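You operate a simulated robot arm through the tools that you are given. There is no shell and no other tool.

You run a simulated two-armed robot. Do the job below in one go: nothing can be reset, and whatever is moved stays where it is left.

JOB
Pack the bag that the box's label names, put its lid on and press it home.
Fine: the lid bears the same kit number; use the lid press; shut the drawer again.

Only the result counts: the job must be done as asked and must still hold three seconds after the hand-in. Knocking over, shifting, dropping, spilling or breaking anything else fails it. A push-on lid holds only when it is set on centred and level and pressed home; a screw cap is set on level and turned clockwise until tight.

ROBOT AND FRAMES
Two 7-joint arms with two-finger parallel grippers on one trunk that stands fixed in place. Base frame: the origin is at the foot of the trunk, x ahead of it, y to its left, z up. Lengths are in m, angles in degrees, forces in N, time in s.
The left shoulder is at [0.071, 0.156, 1.23], the right one opposite. Payload 3.91 kg a hand.
Tool frame (each hand has its own): the origin (TCP) lies between the finger pads and is the grasp point; the fingertips stand 0.03 m ahead of it; z points along the fingers, y is the line along which they close. Largest opening 0.11 m; finger width 0.02, thickness 0.01; the body of the gripper, 0.048 by 0.112 m, starts 0.055 m behind the TCP.
Orientation is that of the tool frame in the base frame, as a unit quaternion [x, y, z, w]. With the fingers straight down and closing along the base's y, the tool's x points along the base's -x, its y along +y and its z along -z.

CONTROLS
- The arms move only by the tool drive_tool. It takes "left_commands", "right_commands" or both (then of equal length, played together; a hand with none holds still); each is a list of rows, each an object (a shift or turn left out is 0, a gripper value left out holds the last) with "turn": the turn, a rotation vector about the tool's x, y, z in degrees, a list of three; "dp": the shift along the tool's x, y, z in m, a list of three; "grip": the gripper command, from -1 (shut) to 1 (fully open), values between in proportion. In form: [{"turn": [wx, wy, wz], "dp": [dx, dy, dz], "grip": grip}, ...]. A call has 1 to 20 rows; each row shifts and turns the commanded pose from where the row before left it, along the tool's axes as they then stand. A row lasts 0.2 s, in which the tool goes at most 0.05 m and 8.6 degrees; a call with a longer step from one row to the next is refused whole, and so is a gripper value outside its range. Where a pose cannot be reached the arm comes as near as it can. A force on the tool above 40 N (or 10 N above the force at the start of the call, whichever is more), or a blocked arm, ends the call early, and 0.2 s more pass. Each finger travels about 0.108 m/s and halts on what it meets, pressing with about 28 N; the grip force reading is that of the motor and also rises with nothing between the fingers. The clock runs only during rows and for 0.2 s after the last one: add rows that do not move to give the fingers time. The reply holds the time, the measured pose of the TCP, the force on the tool along the base axes, the opening and the grip force, in the units named above and with some noise, with the torque about the TCP (base axes, N m) and any sound that the robot's microphone picked up.
- Cameras (640 x 400 px; columns grow to the right, rows downward): "scene" is now at [0.1488, 0.0052, 1.4454]; the picture's right is [0.04, -1.00, 0.00], its down [-0.47, -0.02, -0.88] and it looks along [0.88, 0.04, -0.47] (base axes); focal length 216 px, centre (320, 200). "left" rides on the left gripper at [0.072, -0.017, -0.103] in its tool frame; the picture's right is [0.23, 0.97, 0.00], its down [-0.76, 0.18, -0.62] and it looks along [-0.61, 0.14, 0.78] (tool axes); focal length 222 px, centre (320, 200). "right" rides on the right gripper at [0.072, 0.017, -0.103] in its tool frame; the picture's right is [-0.23, 0.97, 0.00], its down [-0.76, -0.18, -0.62] and it looks along [-0.61, -0.14, 0.78] (tool axes); focal length 222 px, centre (320, 200). There is no depth. A picture from a camera that has moved, and an enlarged one, comes with that camera's place and axes in the base frame and with its lens. The place of the scene camera against the robot may be out by one fixed shift of up to 0.025 m in any direction.
- get_image(camera): a new picture of that camera. No time passes.
- move_column(by): slides the trunk up (or, below 0, down) by that many m; the arms and the scene camera ride with it, the base frame stays. It gives what a move gives, with no picture.
- aim_head(pan, tilt): turns the head with the scene camera to pan (to the left, within 86 degrees either way) and tilt (down, from -29 to 69), counted from straight ahead of the robot. It gives what a move gives.
- zoom(camera, box): a new picture of the part [left, top, right, bottom] of that camera's present view, enlarged. No time passes.
- job_done(): hands the job in; it is judged then, once.

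Nothing tells you positions but the pictures and the camera data. Unless the task says otherwise, let go and move clear before handing in.

The tools are called after "Call:" as name(argument=value, ...) on one line, values as JSON. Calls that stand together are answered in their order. drive_tool: Moves the arms, as the interface text tells. Its arguments: {"type":"object","properties":{"left_commands":{"type":"array","items":{"type":"object","properties":{"turn":{"type":"array","items":{"type":"number"}},"dp":{"type":"array","items":{"type":"number"}},"grip":{"type":"number"}}}},"right_commands":{"type":"array","items":{"type":"object","properties":{"turn":{"type":"array","items":{"type":"number"}},"dp":{"type":"array","items":{"type":"number"}},"grip":{"type":"number"}}}}},"required":[]} The other tools are called the same way: move_column (by) slides the trunk up or down; aim_head (pan, tilt) turns the head that bears the scene camera; get_image (camera) takes a picture; zoom (camera, box) takes an enlarged picture of a part of a camera's view; job_done () hands the job in.

At the start:

```text
t: 0.0
left_tool_pos: [0.6356, 0.3775, 1.4119]
left_tcp_rot: [0.0, 1.0, 0.0, 0.0]
left_contact_force: [0.5, -0.7, 0.9]
left_wrist_torque: [-0.01, 0.0, 0.02]
left_gripper_width: 0.1099
left_grip_force: 0.1
right_tool_pos: [0.5179, -0.1614, 1.3828]
right_tcp_rot: [0.0, 1.0, 0.0, 0.001]
right_contact_force: [-0.2, -0.4, 0.2]
right_wrist_torque: [-0.01, 0.0, 0.03]
right_gripper_width: 0.1098
right_grip_force: 0.0
trunk travel left (down, up): [-0.675, 0.265]
head pan, tilt: [2.4, 28.1]
```

scene: 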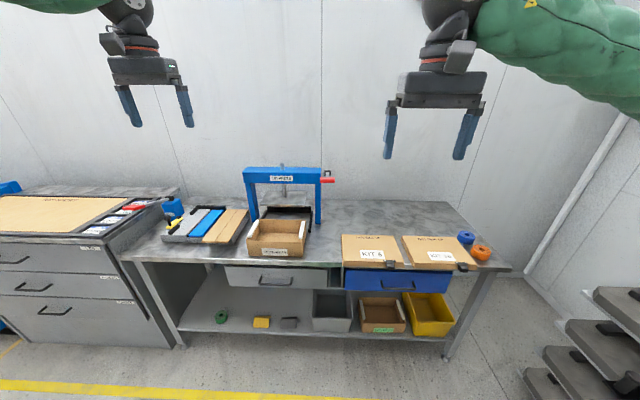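
right: 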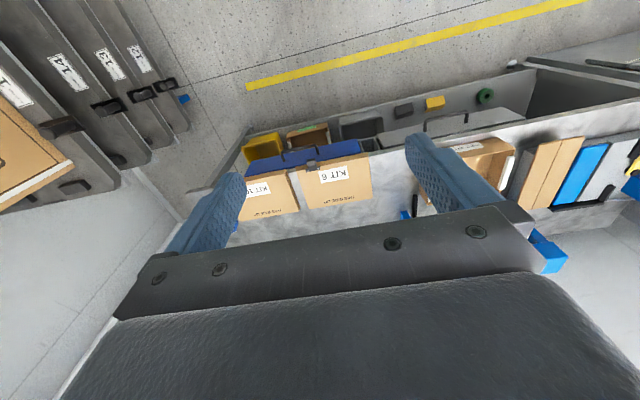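
left: 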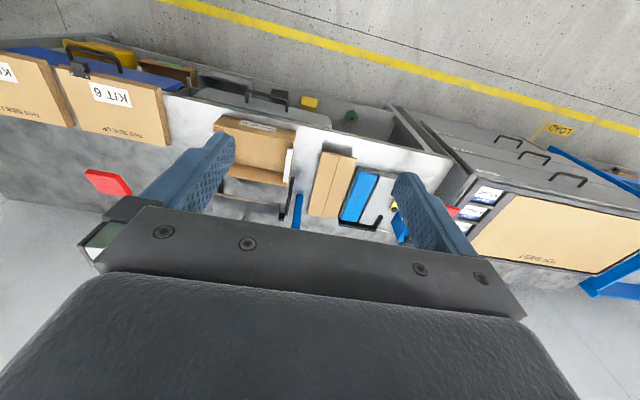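

I see a workbench with a blue lid press, an open box under or in front of it, two lids labelled KIT, a tray, drawers and some bins. I'll zoom in on the details first.

Call:
zoom(camera="scene", box=[220, 150, 350, 270])

Call:
zoom(camera="scene", box=[330, 220, 510, 340])

Call:
zoom(camera="scene", box=[150, 180, 340, 340])

Call:
zoom(camera="left", box=[0, 30, 320, 230])

Call:
zoom(camera="right", box=[220, 80, 400, 220])

```text
3.33 times, centred on (285, 210) of scene
camera zoom: at [0.1488, 0.0052, 1.4454], right [0.04, -1.0, 0.0], down [-0.47, -0.02, -0.88], along [0.88, 0.04, -0.47], focal length 720 px, centre (437, 167)
```

zoom: 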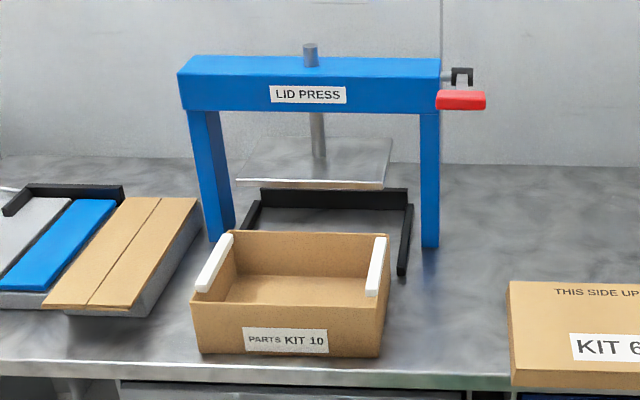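

```text
3.33 times, centred on (420, 280) of scene
camera zoom: at [0.1488, 0.0052, 1.4454], right [0.04, -1.0, 0.0], down [-0.47, -0.02, -0.88], along [0.88, 0.04, -0.47], focal length 720 px, centre (-13, -67)
```

zoom: 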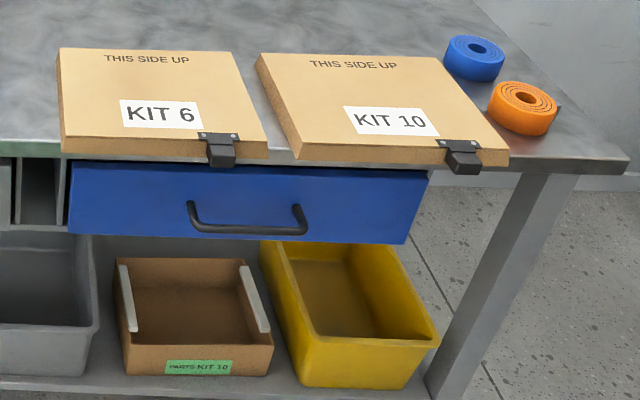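

```text
2.50 times, centred on (245, 260) of scene
camera zoom: at [0.1488, 0.0052, 1.4454], right [0.04, -1.0, 0.0], down [-0.47, -0.02, -0.88], along [0.88, 0.04, -0.47], focal length 540 px, centre (508, 50)
```

zoom: 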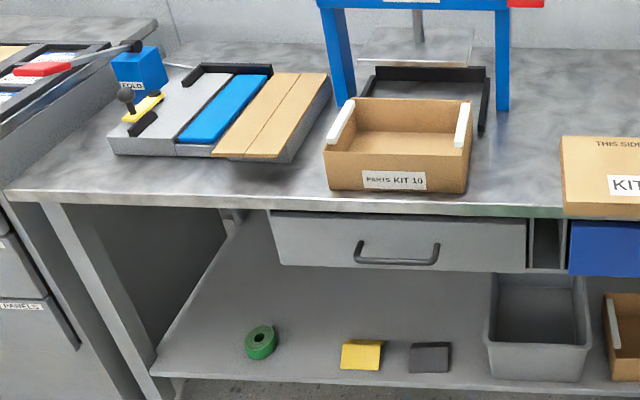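

```text
2.00 times, centred on (160, 130) of left
camera zoom: at [0.5648, 0.3601, 1.5145], right [-0.23, 0.97, 0.0], down [0.76, 0.18, 0.62], along [0.61, 0.14, -0.78], focal length 444 px, centre (640, 340)
```

zoom: 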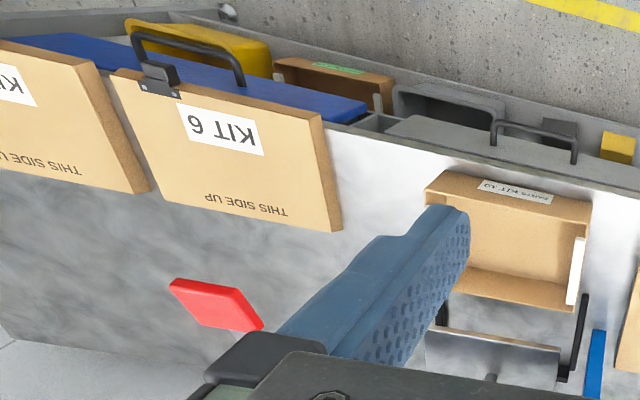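

```text
2.86 times, centred on (310, 150) of right
camera zoom: at [0.4472, -0.1428, 1.4852], right [0.23, 0.97, 0.0], down [0.76, -0.18, 0.62], along [0.61, -0.14, -0.78], focal length 635 px, centre (349, 343)
```

zoom: 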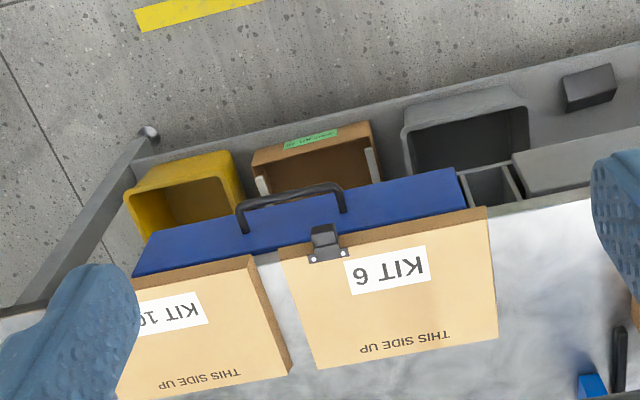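

The bench box is labelled PARTS KIT 10 and there's a KIT 10 lid, but I haven't found the bags yet. I'll look around with the head.

Call:
aim_head(pan=45, tilt=40)

Call:
get_image(camera="scene")

Call:
aim_head(pan=-50, tilt=40)

Call:
get_image(camera="scene")

Call:
aim_head(pan=0, tilt=60)

Call:
get_image(camera="scene")

```text
t: 1.1
left_tool_pos: [0.636, 0.3783, 1.4131]
left_tcp_rot: [0.001, 1.0, 0.0, 0.001]
left_contact_force: [-0.4, -0.6, -0.5]
left_wrist_torque: [0.02, -0.04, -0.03]
left_gripper_width: 0.1099
left_grip_force: 0.1
right_tool_pos: [0.5182, -0.1593, 1.3823]
right_tcp_rot: [0.0, 1.0, 0.001, 0.0]
right_contact_force: [-0.3, -0.2, -0.1]
right_wrist_torque: [0.02, -0.05, -0.02]
right_gripper_width: 0.1101
right_grip_force: 0.1
trunk travel left (down, up): [-0.675, 0.265]
head pan, tilt: [45.0, 40.0]
```

```text
taken
camera scene: at [0.1178, 0.0614, 1.4271], right [0.71, -0.71, 0.0], down [-0.46, -0.45, -0.77], along [0.54, 0.54, -0.64], focal length 216 px, centre (320, 200)
```

scene: 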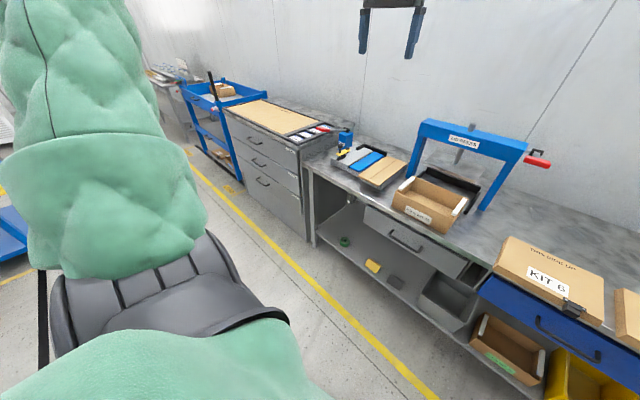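

```text
t: 2.8
left_tool_pos: [0.6352, 0.3764, 1.412]
left_tcp_rot: [0.0, 1.0, 0.0, 0.0]
left_contact_force: [-0.6, 0.4, -0.4]
left_wrist_torque: [0.04, 0.01, 0.0]
left_gripper_width: 0.1101
left_grip_force: 0.1
right_tool_pos: [0.5175, -0.1582, 1.3811]
right_tcp_rot: [0.0, 1.0, 0.0, 0.001]
right_contact_force: [0.2, -0.2, 0.0]
right_wrist_torque: [0.0, 0.0, 0.0]
right_gripper_width: 0.1098
right_grip_force: 0.0
trunk travel left (down, up): [-0.675, 0.265]
head pan, tilt: [-50.0, 40.0]
```

```text
taken
camera scene: at [0.1124, -0.0637, 1.4271], right [-0.77, -0.64, 0.0], down [-0.41, 0.49, -0.77], along [0.49, -0.59, -0.64], focal length 216 px, centre (320, 200)
```

scene: 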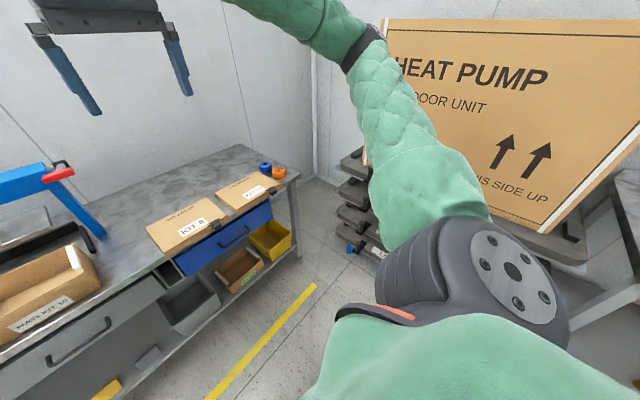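

```text
t: 4.0
left_tool_pos: [0.6355, 0.3763, 1.412]
left_tcp_rot: [0.001, 1.0, 0.001, 0.0]
left_contact_force: [0.6, -1.1, 0.3]
left_wrist_torque: [0.05, 0.0, -0.01]
left_gripper_width: 0.1099
left_grip_force: 0.1
right_tool_pos: [0.5181, -0.1593, 1.3815]
right_tcp_rot: [0.0, 1.0, 0.0, 0.0]
right_contact_force: [0.1, -0.5, -0.2]
right_wrist_torque: [0.0, -0.02, 0.01]
right_gripper_width: 0.1095
right_grip_force: 0.0
trunk travel left (down, up): [-0.675, 0.265]
head pan, tilt: [0.0, 60.0]
```

```text
taken
camera scene: at [0.1243, 0.0013, 1.4003], right [0.0, -1.0, 0.0], down [-0.87, 0.0, -0.5], along [0.5, 0.0, -0.87], focal length 216 px, centre (320, 200)
```

scene: 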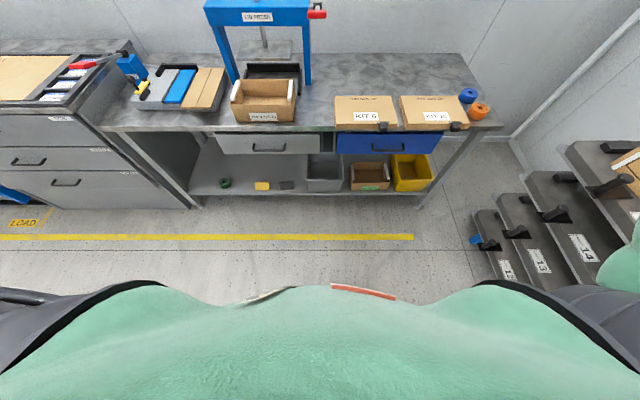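

Call:
zoom(camera="scene", box=[220, 60, 320, 130])

Call:
zoom(camera="scene", box=[320, 80, 420, 150])

Call:
zoom(camera="scene", box=[390, 80, 490, 150])

Call:
zoom(camera="scene", box=[340, 150, 440, 200])

Call:
zoom(camera="scene", box=[0, 40, 240, 200])

Call:
zoom(camera="scene", box=[190, 0, 340, 100])

```text
5.71 times, centred on (270, 95) of scene
camera zoom: at [0.1243, 0.0013, 1.4003], right [0.0, -1.0, 0.0], down [-0.87, 0.0, -0.5], along [0.5, 0.0, -0.87], focal length 1235 px, centre (606, 800)
```

zoom: 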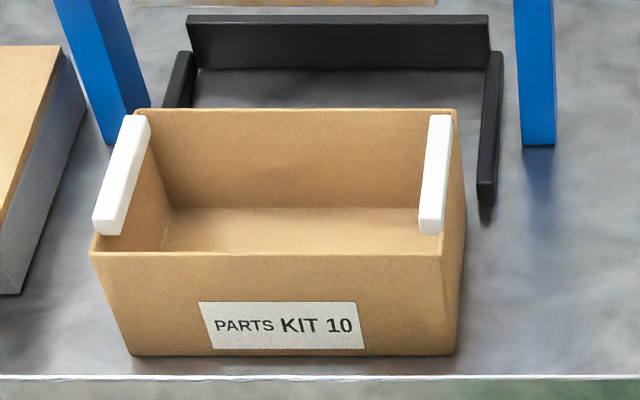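

```text
5.71 times, centred on (370, 115) of scene
camera zoom: at [0.1243, 0.0013, 1.4003], right [0.0, -1.0, 0.0], down [-0.87, 0.0, -0.5], along [0.5, 0.0, -0.87], focal length 1235 px, centre (34, 686)
```

zoom: 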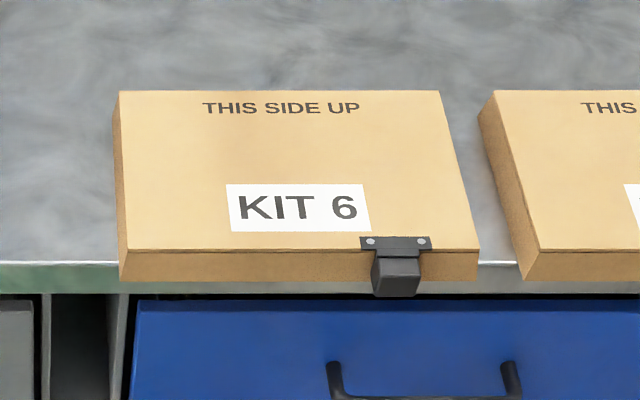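

```text
5.71 times, centred on (440, 115) of scene
camera zoom: at [0.1243, 0.0013, 1.4003], right [0.0, -1.0, 0.0], down [-0.87, 0.0, -0.5], along [0.5, 0.0, -0.87], focal length 1235 px, centre (-366, 686)
```

zoom: 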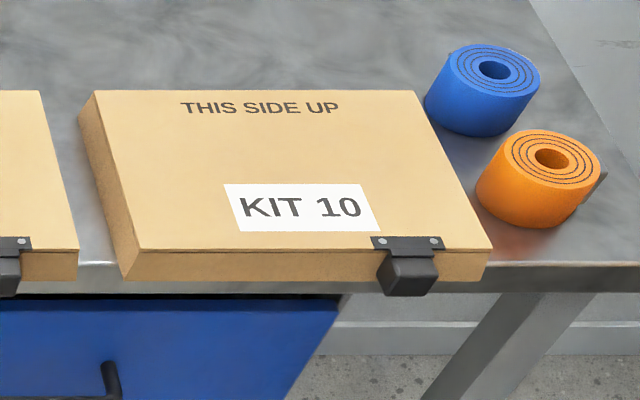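

```text
6.40 times, centred on (390, 175) of scene
camera zoom: at [0.1243, 0.0013, 1.4003], right [0.0, -1.0, 0.0], down [-0.87, 0.0, -0.5], along [0.5, 0.0, -0.87], focal length 1383 px, centre (-128, 360)
```

zoom: 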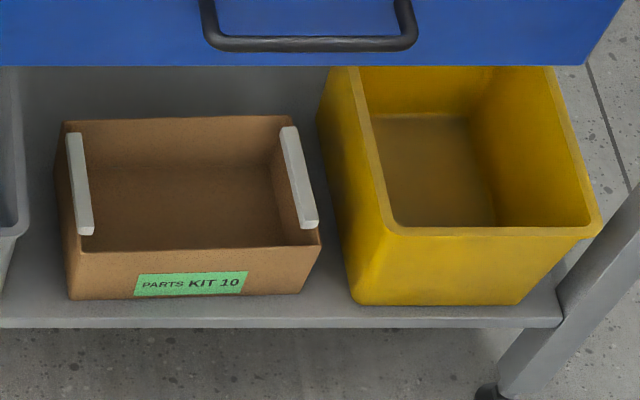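

```text
2.50 times, centred on (120, 120) of scene
camera zoom: at [0.1243, 0.0013, 1.4003], right [0.0, -1.0, 0.0], down [-0.87, 0.0, -0.5], along [0.5, 0.0, -0.87], focal length 540 px, centre (820, 400)
```

zoom: 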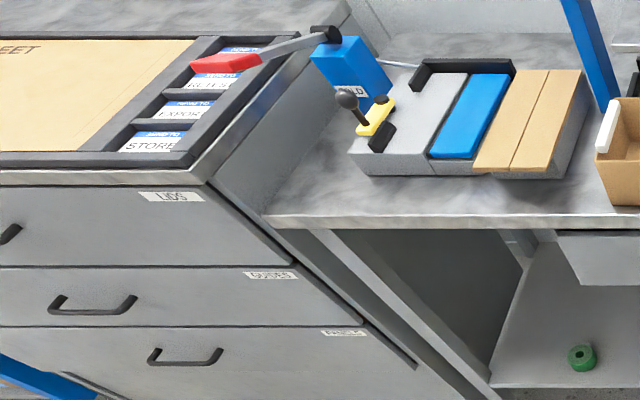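

```text
4.00 times, centred on (265, 50) of scene
camera zoom: at [0.1243, 0.0013, 1.4003], right [0.0, -1.0, 0.0], down [-0.87, 0.0, -0.5], along [0.5, 0.0, -0.87], focal length 864 px, centre (540, 800)
```

zoom: 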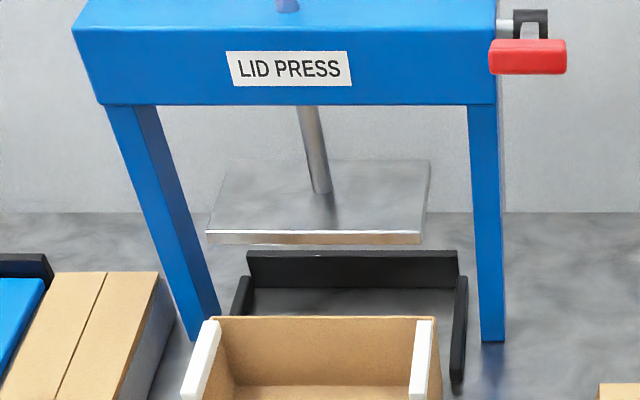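

The bag isn't visible, so it's probably in one of the bench drawers. I'll pitch both hands forward so their cameras can measure the bench, as those are better calibrated than the head camera.

Call:
drive_tool(left_commands=[{"turn": [0, -8, 0], "dp": [0.03, -0.02, 0]}, {"turn": [0, -8, 0], "dp": [0.03, -0.02, 0]}, {"turn": [0, -8, 0], "dp": [0.03, -0.02, 0]}, {"turn": [0, -8, 0], "dp": [0.03, -0.02, 0]}, {"turn": [0, -8, 0], "dp": [0.0, -0.02, 0]}], right_commands=[{"turn": [0, -8, 0], "dp": [0.0, -0.02, 0]}, {"turn": [0, -8, 0], "dp": [0.0, -0.02, 0]}, {"turn": [0, -8, 0], "dp": [0.0, -0.02, 0]}, {"turn": [0, -8, 0], "dp": [0.0, -0.02, 0]}, {"turn": [0, -8, 0], "dp": [0.0, -0.02, 0]}])

Call:
get_image(camera="left")

Call:
get_image(camera="right")

```text
t: 5.2
left_tool_pos: [0.5186, 0.2739, 1.3895]
left_tcp_rot: [0.0, 0.939, 0.001, 0.343]
left_contact_force: [1.0, -0.5, -0.4]
left_wrist_torque: [-0.02, 0.03, 0.04]
left_gripper_width: 0.11
left_grip_force: 0.1
right_tool_pos: [0.5179, -0.2615, 1.3808]
right_tcp_rot: [-0.001, 0.94, 0.001, 0.342]
right_contact_force: [0.4, 0.0, -0.3]
right_wrist_torque: [0.03, 0.02, 0.02]
right_gripper_width: 0.1097
right_grip_force: 0.1
trunk travel left (down, up): [-0.675, 0.265]
head pan, tilt: [0.0, 60.0]
```

```text
taken
camera left: at [0.3985, 0.2572, 1.4209], right [-0.17, 0.97, -0.14], down [0.18, 0.18, 0.97], along [0.97, 0.14, -0.21], focal length 222 px, centre (320, 200)
```

left: 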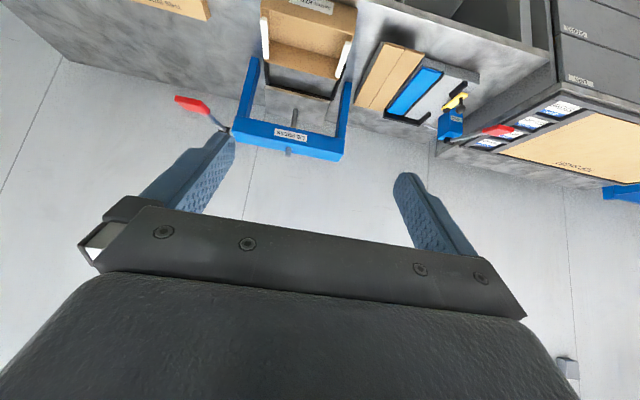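

```text
taken
camera right: at [0.3972, -0.246, 1.4133], right [0.17, 0.97, 0.15], down [0.18, -0.18, 0.97], along [0.97, -0.14, -0.21], focal length 222 px, centre (320, 200)
```

right: 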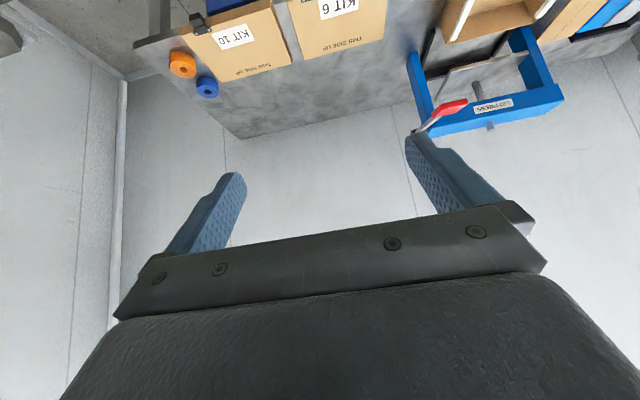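

Call:
zoom(camera="left", box=[220, 0, 380, 100])

Call:
zoom(camera="left", box=[160, 70, 360, 180])

Call:
zoom(camera="right", box=[400, 0, 600, 140])

Call:
zoom(camera="right", box=[160, 0, 400, 110])

```text
4.00 times, centred on (300, 50) of left
camera zoom: at [0.3985, 0.2572, 1.4209], right [-0.17, 0.97, -0.14], down [0.18, 0.18, 0.97], along [0.97, 0.14, -0.21], focal length 888 px, centre (400, 800)
```

zoom: 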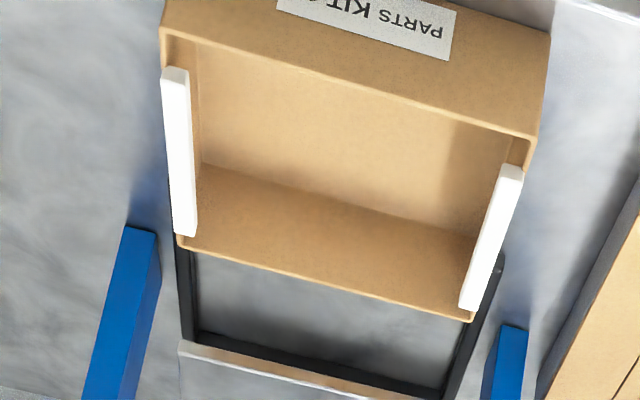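

```text
3.20 times, centred on (260, 125) of left
camera zoom: at [0.3985, 0.2572, 1.4209], right [-0.17, 0.97, -0.14], down [0.18, 0.18, 0.97], along [0.97, 0.14, -0.21], focal length 711 px, centre (512, 440)
```

zoom: 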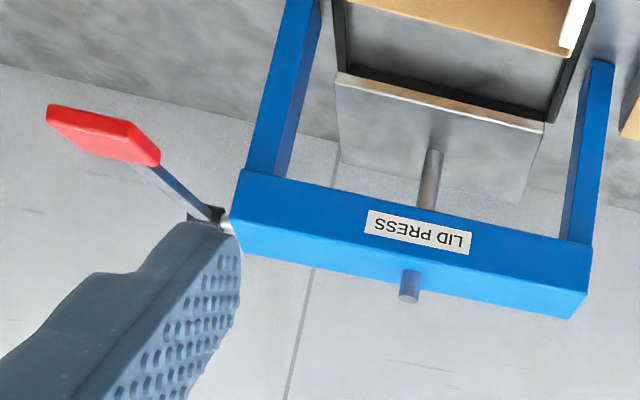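

```text
2.86 times, centred on (500, 70) of right
camera zoom: at [0.3972, -0.246, 1.4133], right [0.17, 0.97, 0.15], down [0.18, -0.18, 0.97], along [0.97, -0.14, -0.21], focal length 635 px, centre (-194, 571)
```

zoom: 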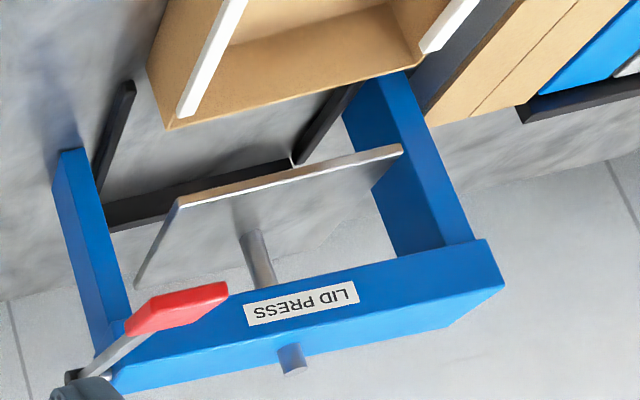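

```text
2.67 times, centred on (280, 55) of right
camera zoom: at [0.3972, -0.246, 1.4133], right [0.17, 0.97, 0.15], down [0.18, -0.18, 0.97], along [0.97, -0.14, -0.21], focal length 592 px, centre (427, 587)
```

zoom: 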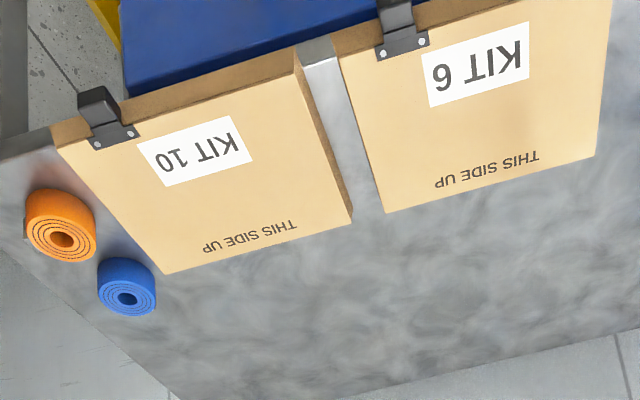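

Box and press are located: the box is about x 0.86–1.03, y 0.11–0.35, rim z 0.88, and the lever tip is about (0.83, 0.01, 1.18). Next I'll look closely at the drawers and the lid tabs.

Call:
zoom(camera="scene", box=[200, 115, 330, 195])

Call:
zoom(camera="scene", box=[325, 110, 445, 165])

Call:
drive_tool(left_commands=[{"dp": [0.0, 0.04, 0]}, {"dp": [0.0, 0.04, 0]}], right_commands=[{"turn": [0, 8, 0], "dp": [0.03, 0, 0.03]}, {"turn": [0, 8, 0], "dp": [0.03, 0, 0.03]}])

Call:
get_image(camera="right")

```text
4.92 times, centred on (265, 155) of scene
camera zoom: at [0.1238, -0.0014, 1.4004], right [0.0, -1.0, 0.0], down [-0.87, 0.0, -0.5], along [0.5, 0.0, -0.87], focal length 1064 px, centre (591, 422)
```

zoom: 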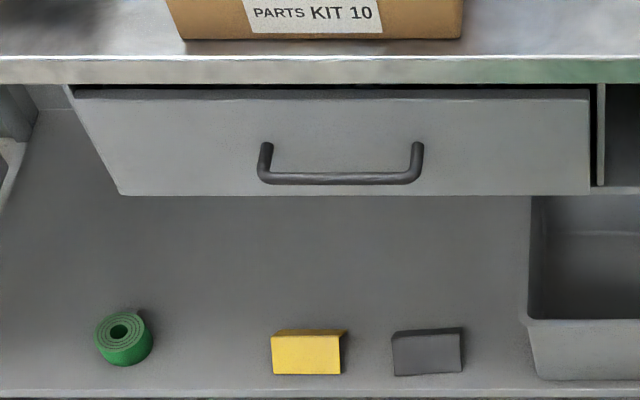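

```text
5.33 times, centred on (385, 138) of scene
camera zoom: at [0.1238, -0.0014, 1.4004], right [0.0, -1.0, 0.0], down [-0.87, 0.0, -0.5], along [0.5, 0.0, -0.87], focal length 1153 px, centre (-27, 533)
```

zoom: 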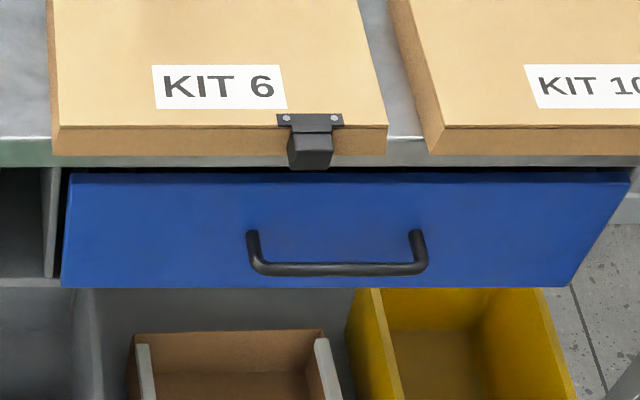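

```text
t: 5.8
left_tool_pos: [0.5179, 0.3558, 1.3868]
left_tcp_rot: [0.0, 0.94, 0.0, 0.342]
left_contact_force: [0.7, -0.6, 0.7]
left_wrist_torque: [-0.02, 0.02, -0.06]
left_gripper_width: 0.1099
left_grip_force: 0.1
right_tool_pos: [0.5041, -0.2581, 1.2962]
right_tcp_rot: [0.001, 0.978, 0.0, 0.207]
right_contact_force: [-0.2, 0.3, 0.2]
right_wrist_torque: [-0.03, -0.02, 0.0]
right_gripper_width: 0.1098
right_grip_force: 0.1
trunk travel left (down, up): [-0.675, 0.265]
head pan, tilt: [0.0, 60.0]
```

```text
taken
camera right: at [0.3987, -0.242, 1.3626], right [0.21, 0.97, 0.09], down [0.44, -0.18, 0.88], along [0.87, -0.14, -0.47], focal length 222 px, centre (320, 200)
```

right: 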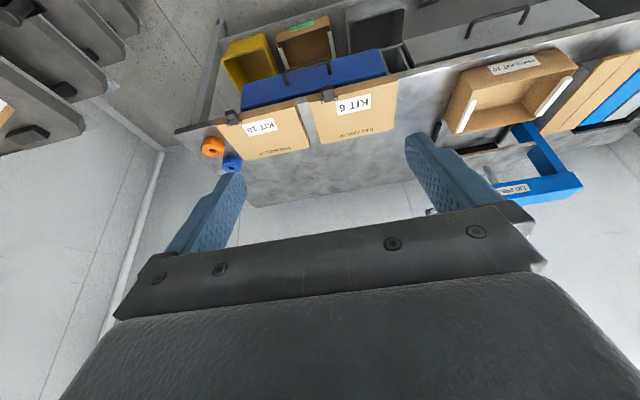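

Call:
move_column(by=-0.3)

Call:
aim_head(pan=-10, tilt=35)

Call:
get_image(camera="right")

Call:
get_image(camera="scene")

Call:
get_image(camera="left")

```text
t: 8.8
left_tool_pos: [0.5167, 0.3546, 1.0873]
left_tcp_rot: [0.0, 0.94, 0.0, 0.342]
left_contact_force: [0.4, 0.6, -0.3]
left_wrist_torque: [-0.01, 0.01, 0.0]
left_gripper_width: 0.1099
left_grip_force: 0.1
right_tool_pos: [0.5051, -0.2589, 0.9979]
right_tcp_rot: [0.0, 0.978, 0.0, 0.208]
right_contact_force: [0.2, -0.3, 0.1]
right_wrist_torque: [-0.03, 0.0, 0.02]
right_gripper_width: 0.1099
right_grip_force: 0.0
trunk travel left (down, up): [-0.375, 0.565]
head pan, tilt: [0.0, 60.0]
```

```text
t: 9.7
left_tool_pos: [0.5165, 0.3538, 1.087]
left_tcp_rot: [0.0, 0.94, -0.001, 0.342]
left_contact_force: [0.0, -0.6, -0.5]
left_wrist_torque: [-0.02, 0.01, -0.02]
left_gripper_width: 0.11
left_grip_force: 0.0
right_tool_pos: [0.5062, -0.2584, 0.9968]
right_tcp_rot: [0.0, 0.978, 0.0, 0.208]
right_contact_force: [0.1, 0.6, 0.3]
right_wrist_torque: [-0.02, -0.02, 0.01]
right_gripper_width: 0.1101
right_grip_force: 0.0
trunk travel left (down, up): [-0.375, 0.565]
head pan, tilt: [-10.0, 35.0]
```

```text
taken
camera right: at [0.3986, -0.2422, 1.0627], right [0.21, 0.97, 0.09], down [0.44, -0.18, 0.88], along [0.87, -0.14, -0.47], focal length 222 px, centre (320, 200)
```

right: 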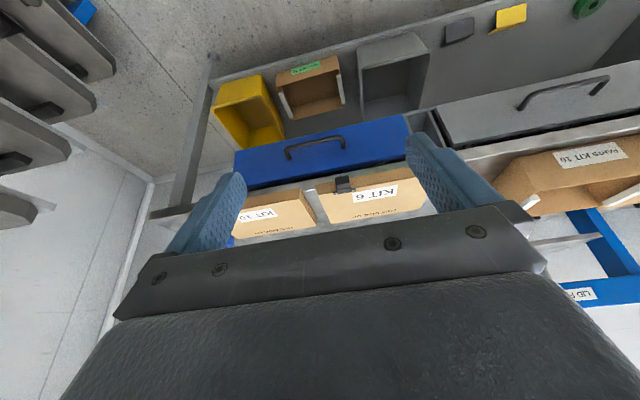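

```text
taken
camera scene: at [0.1441, -0.0139, 1.1345], right [-0.17, -0.98, 0.0], down [-0.57, 0.1, -0.82], along [0.81, -0.14, -0.57], focal length 216 px, centre (320, 200)
```

scene: 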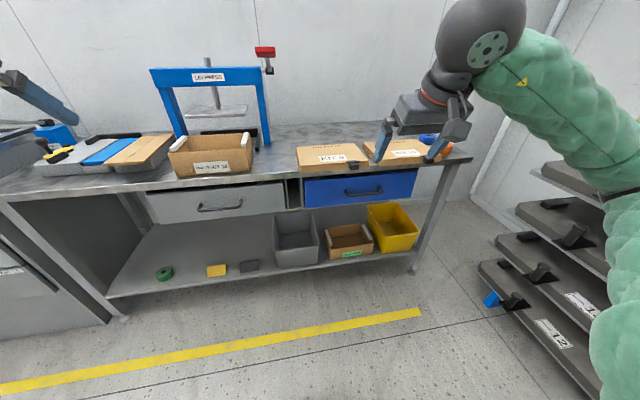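

```text
taken
camera left: at [0.396, 0.3373, 1.1192], right [-0.17, 0.97, -0.15], down [0.18, 0.18, 0.97], along [0.97, 0.14, -0.21], focal length 222 px, centre (320, 200)
```

left: 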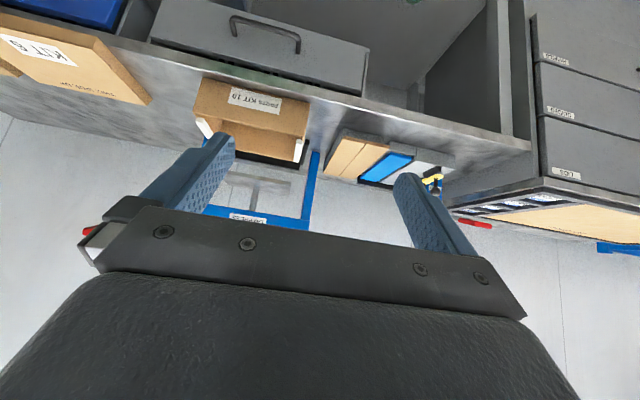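

Call:
zoom(camera="right", box=[220, 100, 440, 240])

Call:
drive_tool(right_commands=[{"dp": [0.0, -0.04, 0.02]}, {"dp": [0.0, -0.04, 0.02]}, {"dp": [0.0, -0.04, 0.02]}, {"dp": [0.0, -0.03, 0.02]}])

Call:
zoom(camera="right", box=[220, 60, 440, 200])

Call:
get_image(camera="right")

```text
2.86 times, centred on (330, 170) of right
camera zoom: at [0.3986, -0.2422, 1.0627], right [0.21, 0.97, 0.09], down [0.44, -0.18, 0.88], along [0.87, -0.14, -0.47], focal length 635 px, centre (291, 286)
```

zoom: 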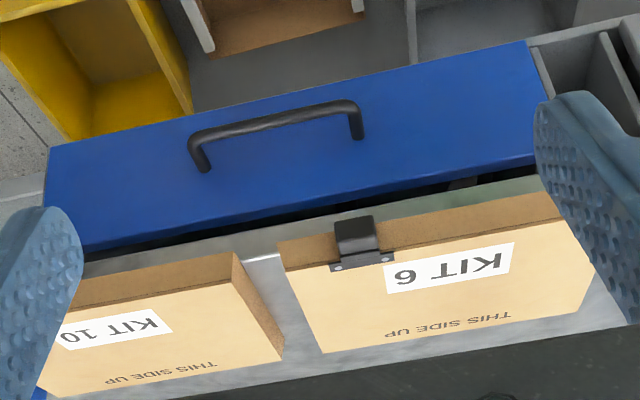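

```text
t: 10.7
left_tool_pos: [0.516, 0.3536, 1.088]
left_tcp_rot: [0.0, 0.94, 0.001, 0.342]
left_contact_force: [-1.3, 0.2, -0.8]
left_wrist_torque: [-0.04, 0.01, -0.02]
left_gripper_width: 0.11
left_grip_force: 0.0
right_tool_pos: [0.5376, -0.4075, 0.9238]
right_tcp_rot: [-0.001, 0.978, 0.0, 0.208]
right_contact_force: [0.3, -0.1, -0.4]
right_wrist_torque: [0.01, 0.03, 0.0]
right_gripper_width: 0.1099
right_grip_force: 0.0
trunk travel left (down, up): [-0.375, 0.565]
head pan, tilt: [-10.0, 35.0]
```

```text
2.86 times, centred on (330, 130) of right
camera zoom: at [0.431, -0.3916, 0.9901], right [0.21, 0.97, 0.09], down [0.44, -0.18, 0.88], along [0.87, -0.14, -0.47], focal length 635 px, centre (291, 400)
```

zoom: 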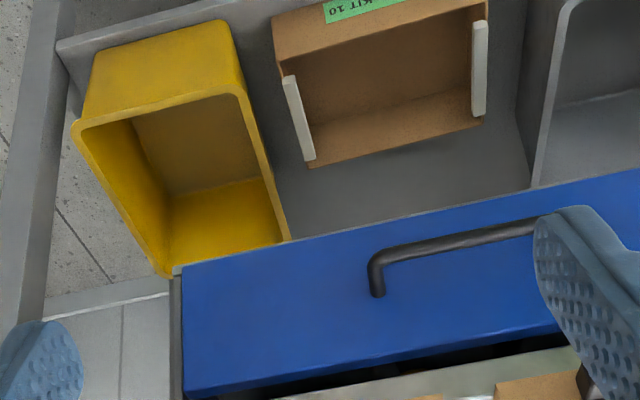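

```text
taken
camera right: at [0.431, -0.3916, 0.9901], right [0.21, 0.97, 0.09], down [0.44, -0.18, 0.88], along [0.87, -0.14, -0.47], focal length 222 px, centre (320, 200)
```

right: 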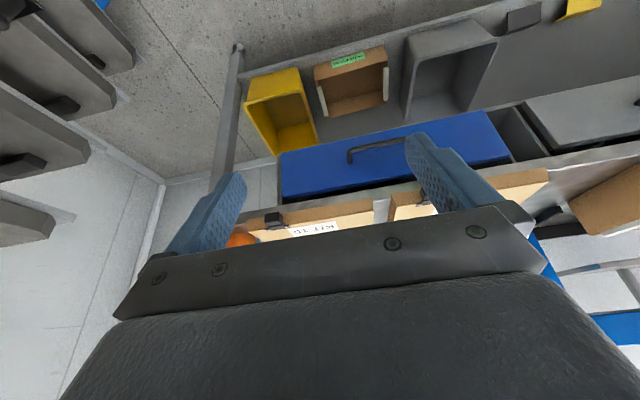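

The blue drawer's handle bar is about x 0.80, z 0.69, y −0.24 to −0.38. I'll turn the right hand to point forward with its fingers closing vertically so it can grip the bar.

Call:
drive_tool(right_commands=[{"turn": [0, -8.25, 0]}, {"turn": [0, -8.25, 0]}, {"turn": [0, -8.25, 0]}, {"turn": [0, -8.25, 0]}, {"turn": [0, -8.25, 0]}, {"turn": [0, -8.25, 0]}, {"turn": [0, -8.25, 0]}, {"turn": [0, -8.25, 0]}, {"turn": [0, 0, 8.2]}, {"turn": [0, 0, 8.2]}, {"turn": [0, 0, 8.2]}, {"turn": [0, 0, 8.2]}, {"turn": [0, 0, 8.2]}, {"turn": [0, 0, 8.2]}, {"turn": [0, 0, 8.2]}, {"turn": [0, 0, 8.2]}, {"turn": [0, 0, 8.2]}, {"turn": [0, 0, 8.2]}, {"turn": [0, 0, 8]}])

Call:
get_image(camera="right")

Call:
get_image(camera="scene")

```text
t: 14.7
left_tool_pos: [0.5169, 0.3531, 1.0877]
left_tcp_rot: [0.0, 0.94, 0.0, 0.342]
left_contact_force: [-0.6, 0.1, 0.3]
left_wrist_torque: [-0.03, -0.02, -0.03]
left_gripper_width: 0.1101
left_grip_force: 0.1
right_tool_pos: [0.5977, -0.4427, 0.9403]
right_tcp_rot: [0.535, 0.534, 0.463, 0.462]
right_contact_force: [0.5, -0.8, -0.1]
right_wrist_torque: [-0.01, 0.05, -0.02]
right_gripper_width: 0.11
right_grip_force: 0.1
right hand out of reach, approached as far as the arm can: row 3, 4, 5, 6, 7, 8
trunk travel left (down, up): [-0.375, 0.565]
head pan, tilt: [-10.0, 35.0]
```

```text
taken
camera right: at [0.4992, -0.3698, 0.9723], right [0.14, -0.23, 0.96], down [-0.64, -0.76, -0.09], along [0.75, -0.61, -0.25], focal length 222 px, centre (320, 200)
```

right: 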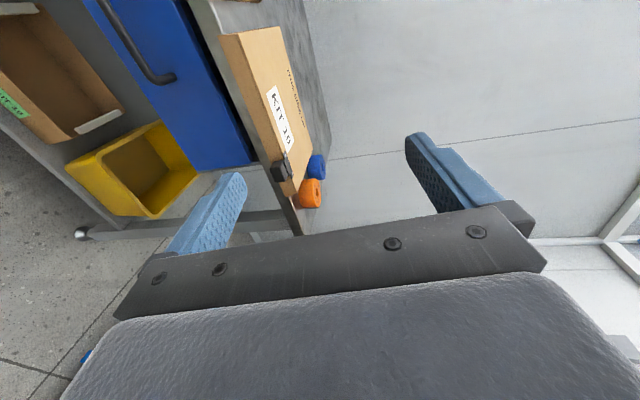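

```text
taken
camera scene: at [0.144, -0.014, 1.1346], right [-0.17, -0.98, 0.0], down [-0.56, 0.1, -0.82], along [0.81, -0.14, -0.57], focal length 216 px, centre (320, 200)
```

scene: 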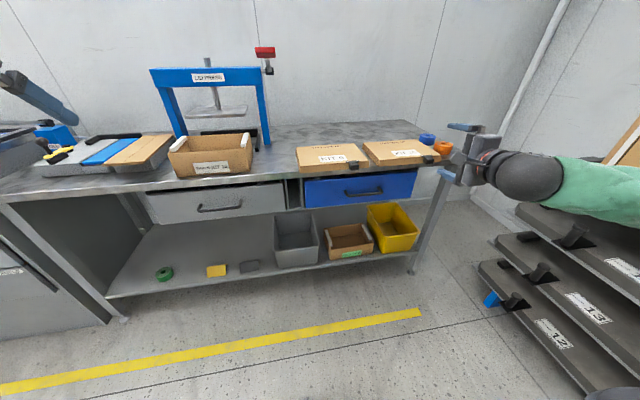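

Call:
drive_tool(right_commands=[{"dp": [0.0196, -0.0385, 0.0223]}, {"dp": [0.0196, -0.0385, 0.0223]}, {"dp": [0.0196, -0.0385, 0.0223]}, {"dp": [0.0196, -0.0385, 0.0223]}, {"dp": [0.0196, -0.0385, 0.0223]}, {"dp": [0.0196, -0.0385, 0.0223]}, {"turn": [-8.2, 0, 0]}, {}])

Call:
get_image(camera="right")

Call:
get_image(camera="scene")

```text
t: 16.5
left_tool_pos: [0.5174, 0.3537, 1.087]
left_tcp_rot: [0.0, 0.94, 0.0, 0.342]
left_contact_force: [-0.4, 0.1, 0.2]
left_wrist_torque: [0.02, 0.0, 0.01]
left_gripper_width: 0.1101
left_grip_force: 0.2
right_tool_pos: [0.5789, -0.4811, 0.8796]
right_tcp_rot: [0.503, 0.506, 0.497, 0.495]
right_contact_force: [1.2, 0.1, 7.6]
right_wrist_torque: [0.0, 0.53, -0.01]
right_gripper_width: 0.1097
right_grip_force: 0.0
right hand out of reach, approached as far as the arm can: row 1, 2, 3, 4, 5, 6, 7
trunk travel left (down, up): [-0.375, 0.565]
head pan, tilt: [-10.0, 35.0]
```

```text
taken
camera right: at [0.4774, -0.4101, 0.8989], right [0.02, -0.23, 0.97], down [-0.62, -0.76, -0.17], along [0.78, -0.6, -0.16], focal length 222 px, centre (320, 200)
```

right: 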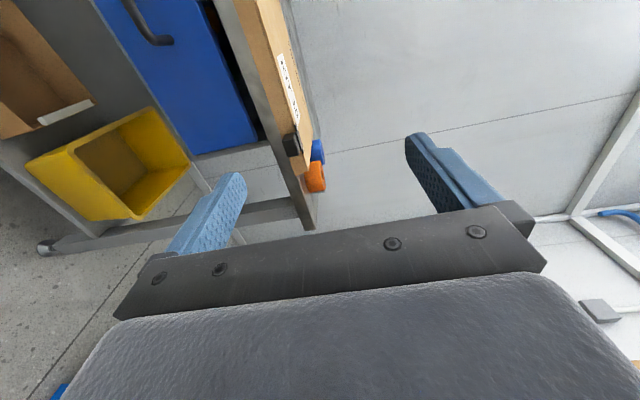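

```text
taken
camera scene: at [0.1445, -0.0138, 1.1346], right [-0.17, -0.98, 0.0], down [-0.57, 0.1, -0.82], along [0.81, -0.14, -0.57], focal length 216 px, centre (320, 200)
```

scene: 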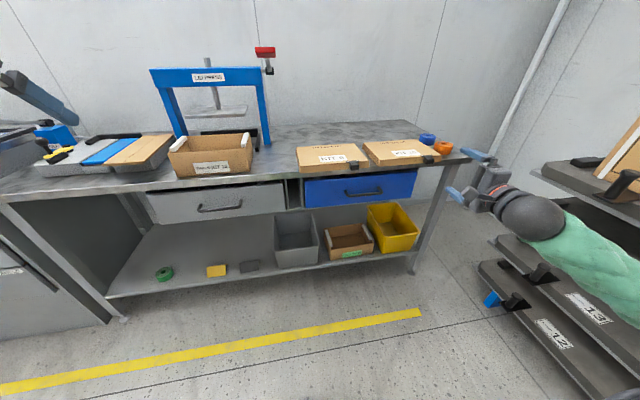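

The arm hit its reach limit with the elbow far out to the right, and the force reading rose slightly. I'll back up and look at the right side.

Call:
drive_tool(right_commands=[{"dp": [0, 0.03, 0]}, {"dp": [0.02, 0.03, 0]}, {}])

Call:
aim_head(pan=-45, tilt=35)

Call:
get_image(camera="scene")

```text
t: 17.3
left_tool_pos: [0.5159, 0.3537, 1.088]
left_tcp_rot: [-0.001, 0.94, 0.0, 0.342]
left_contact_force: [-0.5, 0.2, -1.0]
left_wrist_torque: [0.0, -0.02, -0.03]
left_gripper_width: 0.11
left_grip_force: 0.1
right_tool_pos: [0.5863, -0.4651, 0.9502]
right_tcp_rot: [0.5, 0.501, 0.499, 0.5]
right_contact_force: [0.8, -0.1, 0.1]
right_wrist_torque: [-0.02, 0.0, 0.0]
right_gripper_width: 0.11
right_grip_force: 0.0
right hand out of reach, approached as far as the arm can: row 2
trunk travel left (down, up): [-0.375, 0.565]
head pan, tilt: [-10.0, 35.0]
```

```text
t: 18.3
left_tool_pos: [0.5173, 0.3539, 1.0881]
left_tcp_rot: [0.0, 0.94, 0.001, 0.342]
left_contact_force: [-0.3, 0.2, -0.2]
left_wrist_torque: [0.02, 0.02, -0.01]
left_gripper_width: 0.1101
left_grip_force: 0.0
right_tool_pos: [0.5861, -0.4658, 0.9486]
right_tcp_rot: [0.5, 0.501, 0.5, 0.499]
right_contact_force: [-0.2, 0.0, -0.4]
right_wrist_torque: [0.03, -0.02, 0.0]
right_gripper_width: 0.11
right_grip_force: 0.2
trunk travel left (down, up): [-0.375, 0.565]
head pan, tilt: [-45.0, 35.0]
```

```text
taken
camera scene: at [0.1196, -0.061, 1.1346], right [-0.71, -0.71, 0.0], down [-0.41, 0.41, -0.82], along [0.58, -0.58, -0.57], focal length 216 px, centre (320, 200)
```

scene: 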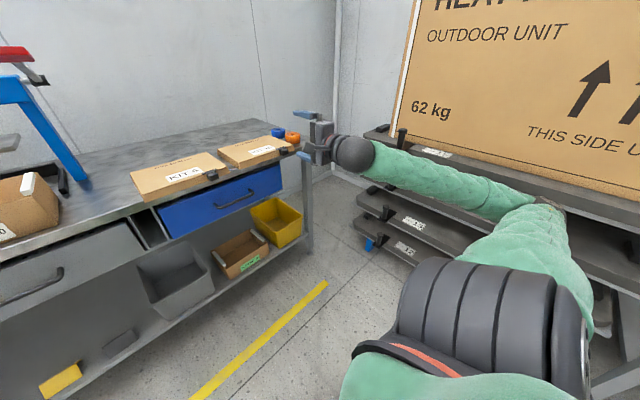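

The elbow is close to the rack, so a level pose isn't good here. I'll raise the trunk again and approach the handle with the hand pitched about 40° down, which keeps the elbow higher and further in.

Call:
drive_tool(right_commands=[{"turn": [8, 0, 0]}, {"turn": [8, 0, 0]}, {"turn": [8, 0, 0]}, {"turn": [8, 0, 0]}, {"turn": [8, 0, 0]}, {}])

Call:
move_column(by=0.2)

Call:
drive_tool(right_commands=[{"dp": [0.03, 0, 0]}, {"dp": [0.03, 0, 0]}, {"dp": [0.03, 0, 0]}, {"dp": [0.03, 0, 0]}, {"dp": [0.02, 0, 0]}, {}])

Call:
get_image(camera="scene")

Call:
get_image(camera="right")

```text
t: 19.7
left_tool_pos: [0.5173, 0.3553, 1.0874]
left_tcp_rot: [0.001, 0.94, -0.001, 0.342]
left_contact_force: [-0.1, -0.8, 0.0]
left_wrist_torque: [0.01, 0.01, -0.02]
left_gripper_width: 0.11
left_grip_force: 0.0
right_tool_pos: [0.5853, -0.4665, 0.9487]
right_tcp_rot: [0.641, 0.642, 0.298, 0.298]
right_contact_force: [0.2, 0.2, 0.0]
right_wrist_torque: [0.02, -0.03, 0.0]
right_gripper_width: 0.1102
right_grip_force: 0.1
trunk travel left (down, up): [-0.375, 0.565]
head pan, tilt: [-45.0, 35.0]
```

```text
t: 21.9
left_tool_pos: [0.5169, 0.3555, 1.2872]
left_tcp_rot: [0.0, 0.94, 0.0, 0.342]
left_contact_force: [-0.1, 0.2, 0.0]
left_wrist_torque: [0.01, -0.03, 0.02]
left_gripper_width: 0.11
left_grip_force: 0.1
right_tool_pos: [0.5854, -0.4665, 1.1479]
right_tcp_rot: [0.642, 0.641, 0.298, 0.298]
right_contact_force: [0.4, 0.1, 0.3]
right_wrist_torque: [0.01, 0.02, -0.01]
right_gripper_width: 0.1101
right_grip_force: 0.0
trunk travel left (down, up): [-0.575, 0.365]
head pan, tilt: [-45.0, 35.0]
```

```text
t: 23.3
left_tool_pos: [0.5168, 0.3541, 1.288]
left_tcp_rot: [0.0, 0.94, -0.001, 0.342]
left_contact_force: [-0.3, 0.0, -0.2]
left_wrist_torque: [0.02, -0.04, -0.04]
left_gripper_width: 0.11
left_grip_force: 0.0
right_tool_pos: [0.5865, -0.3261, 1.1507]
right_tcp_rot: [0.641, 0.641, 0.299, 0.299]
right_contact_force: [0.2, -0.3, 0.1]
right_wrist_torque: [-0.03, 0.02, 0.01]
right_gripper_width: 0.1099
right_grip_force: 0.0
trunk travel left (down, up): [-0.575, 0.365]
head pan, tilt: [-45.0, 35.0]
```

```text
taken
camera scene: at [0.1192, -0.0612, 1.3347], right [-0.71, -0.71, 0.0], down [-0.41, 0.41, -0.82], along [0.58, -0.58, -0.57], focal length 216 px, centre (320, 200)
```

scene: 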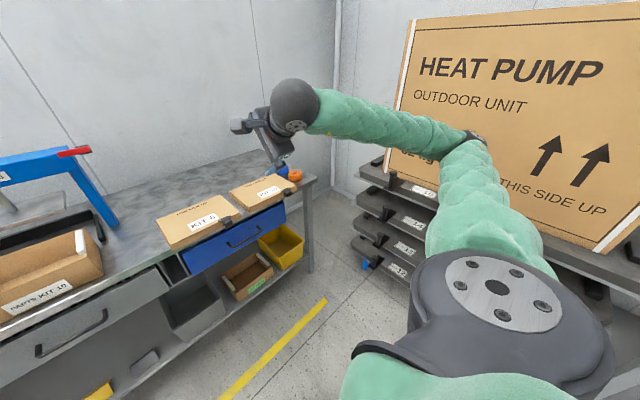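

```text
taken
camera right: at [0.5193, -0.2538, 1.2298], right [0.63, -0.23, 0.74], down [-0.59, -0.76, 0.26], along [0.51, -0.61, -0.61], focal length 222 px, centre (320, 200)
```

right: 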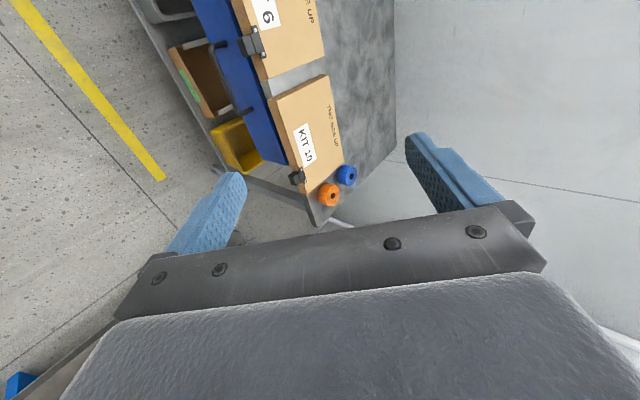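

Call:
drive_tool(right_commands=[{"dp": [-0.001, -0.0237, 0.0379], "grip": -0.45}, {"dp": [-0.001, -0.0237, 0.0379]}, {"dp": [-0.001, -0.0237, 0.0379]}, {"dp": [-0.001, -0.0237, 0.0379]}, {"dp": [-0.001, -0.0237, 0.0379]}, {"dp": [-0.001, -0.0237, 0.0379]}, {"dp": [-0.001, -0.0237, 0.0379]}, {"dp": [-0.001, -0.0237, 0.0379]}, {"dp": [-0.001, -0.0237, 0.0379]}, {}])

Call:
get_image(camera="scene")

Call:
get_image(camera="right")

```text
t: 25.5
left_tool_pos: [0.5165, 0.3541, 1.288]
left_tcp_rot: [0.0, 0.94, 0.0, 0.342]
left_contact_force: [-0.8, 0.8, 0.5]
left_wrist_torque: [0.01, 0.03, 0.02]
left_gripper_width: 0.11
left_grip_force: 0.0
right_tool_pos: [0.7073, -0.3357, 0.7646]
right_tcp_rot: [0.64, 0.642, 0.299, 0.297]
right_contact_force: [-0.2, -0.7, -0.7]
right_wrist_torque: [-0.01, 0.01, 0.01]
right_gripper_width: 0.0304
right_grip_force: 0.1
trunk travel left (down, up): [-0.575, 0.365]
head pan, tilt: [-45.0, 35.0]
```

```text
taken
camera scene: at [0.1192, -0.0608, 1.3347], right [-0.71, -0.71, 0.0], down [-0.41, 0.41, -0.82], along [0.58, -0.58, -0.57], focal length 216 px, centre (320, 200)
```

scene: 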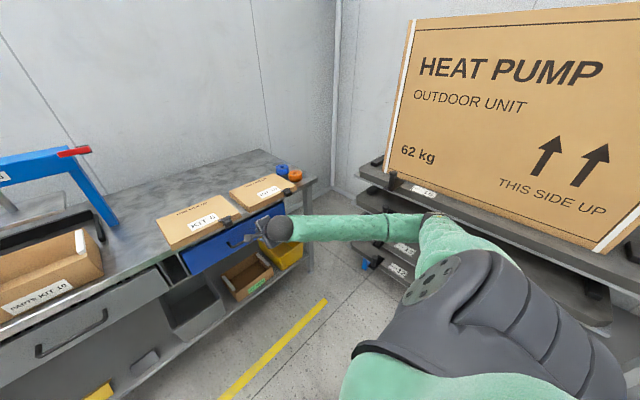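

```text
taken
camera right: at [0.6407, -0.2633, 0.8447], right [0.63, -0.23, 0.75], down [-0.59, -0.76, 0.27], along [0.51, -0.61, -0.61], focal length 222 px, centre (320, 200)
```

right: 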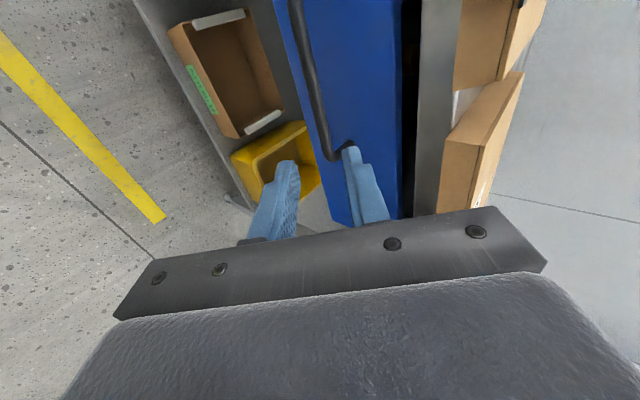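

Call:
zoom(camera="right", box=[240, 60, 420, 240])

```text
2.22 times, centred on (330, 150) of right
camera zoom: at [0.6407, -0.2633, 0.8447], right [0.63, -0.23, 0.75], down [-0.59, -0.76, 0.27], along [0.51, -0.61, -0.61], focal length 494 px, centre (298, 311)
```

zoom: 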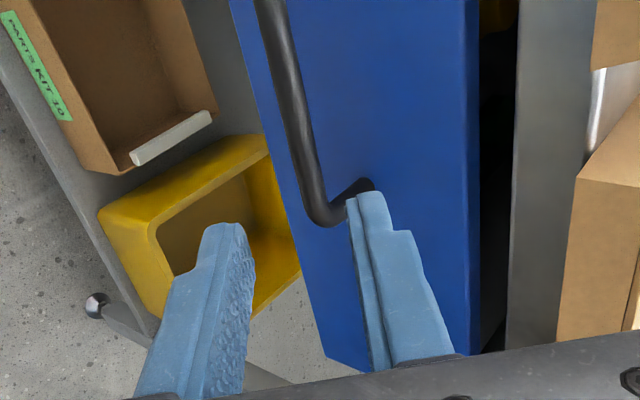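

Call:
drive_tool(right_commands=[{"dp": [0.01, 0.001, 0.03]}, {"dp": [0.01, 0.001, 0.03]}, {"dp": [0, 0, 0.022]}, {"dp": [0, 0, 0.018]}, {}])

Call:
zoom(camera="right", box=[240, 60, 420, 240])

```text
t: 26.7
left_tool_pos: [0.5159, 0.3545, 1.2877]
left_tcp_rot: [0.0, 0.94, 0.0, 0.342]
left_contact_force: [-0.4, -0.5, 0.2]
left_wrist_torque: [0.03, -0.03, -0.01]
left_gripper_width: 0.1102
left_grip_force: 0.0
right_tool_pos: [0.7858, -0.3161, 0.7034]
right_tcp_rot: [0.64, 0.642, 0.299, 0.298]
right_contact_force: [0.0, 0.5, -0.4]
right_wrist_torque: [0.0, 0.01, 0.02]
right_gripper_width: 0.0303
right_grip_force: 0.0
trunk travel left (down, up): [-0.575, 0.365]
head pan, tilt: [-45.0, 35.0]
```

```text
2.22 times, centred on (330, 150) of right
camera zoom: at [0.7195, -0.2437, 0.7838], right [0.63, -0.23, 0.74], down [-0.59, -0.76, 0.27], along [0.51, -0.61, -0.61], focal length 494 px, centre (298, 311)
```

zoom: 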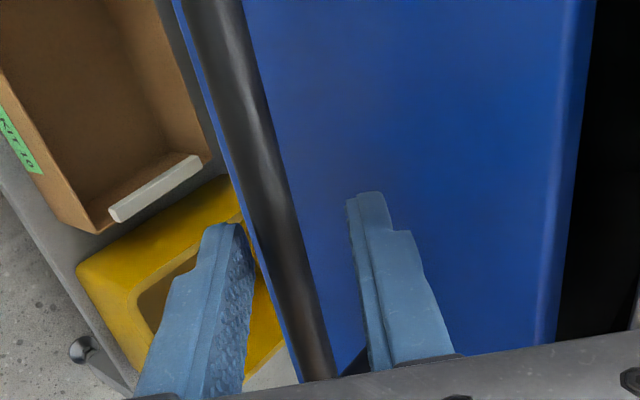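

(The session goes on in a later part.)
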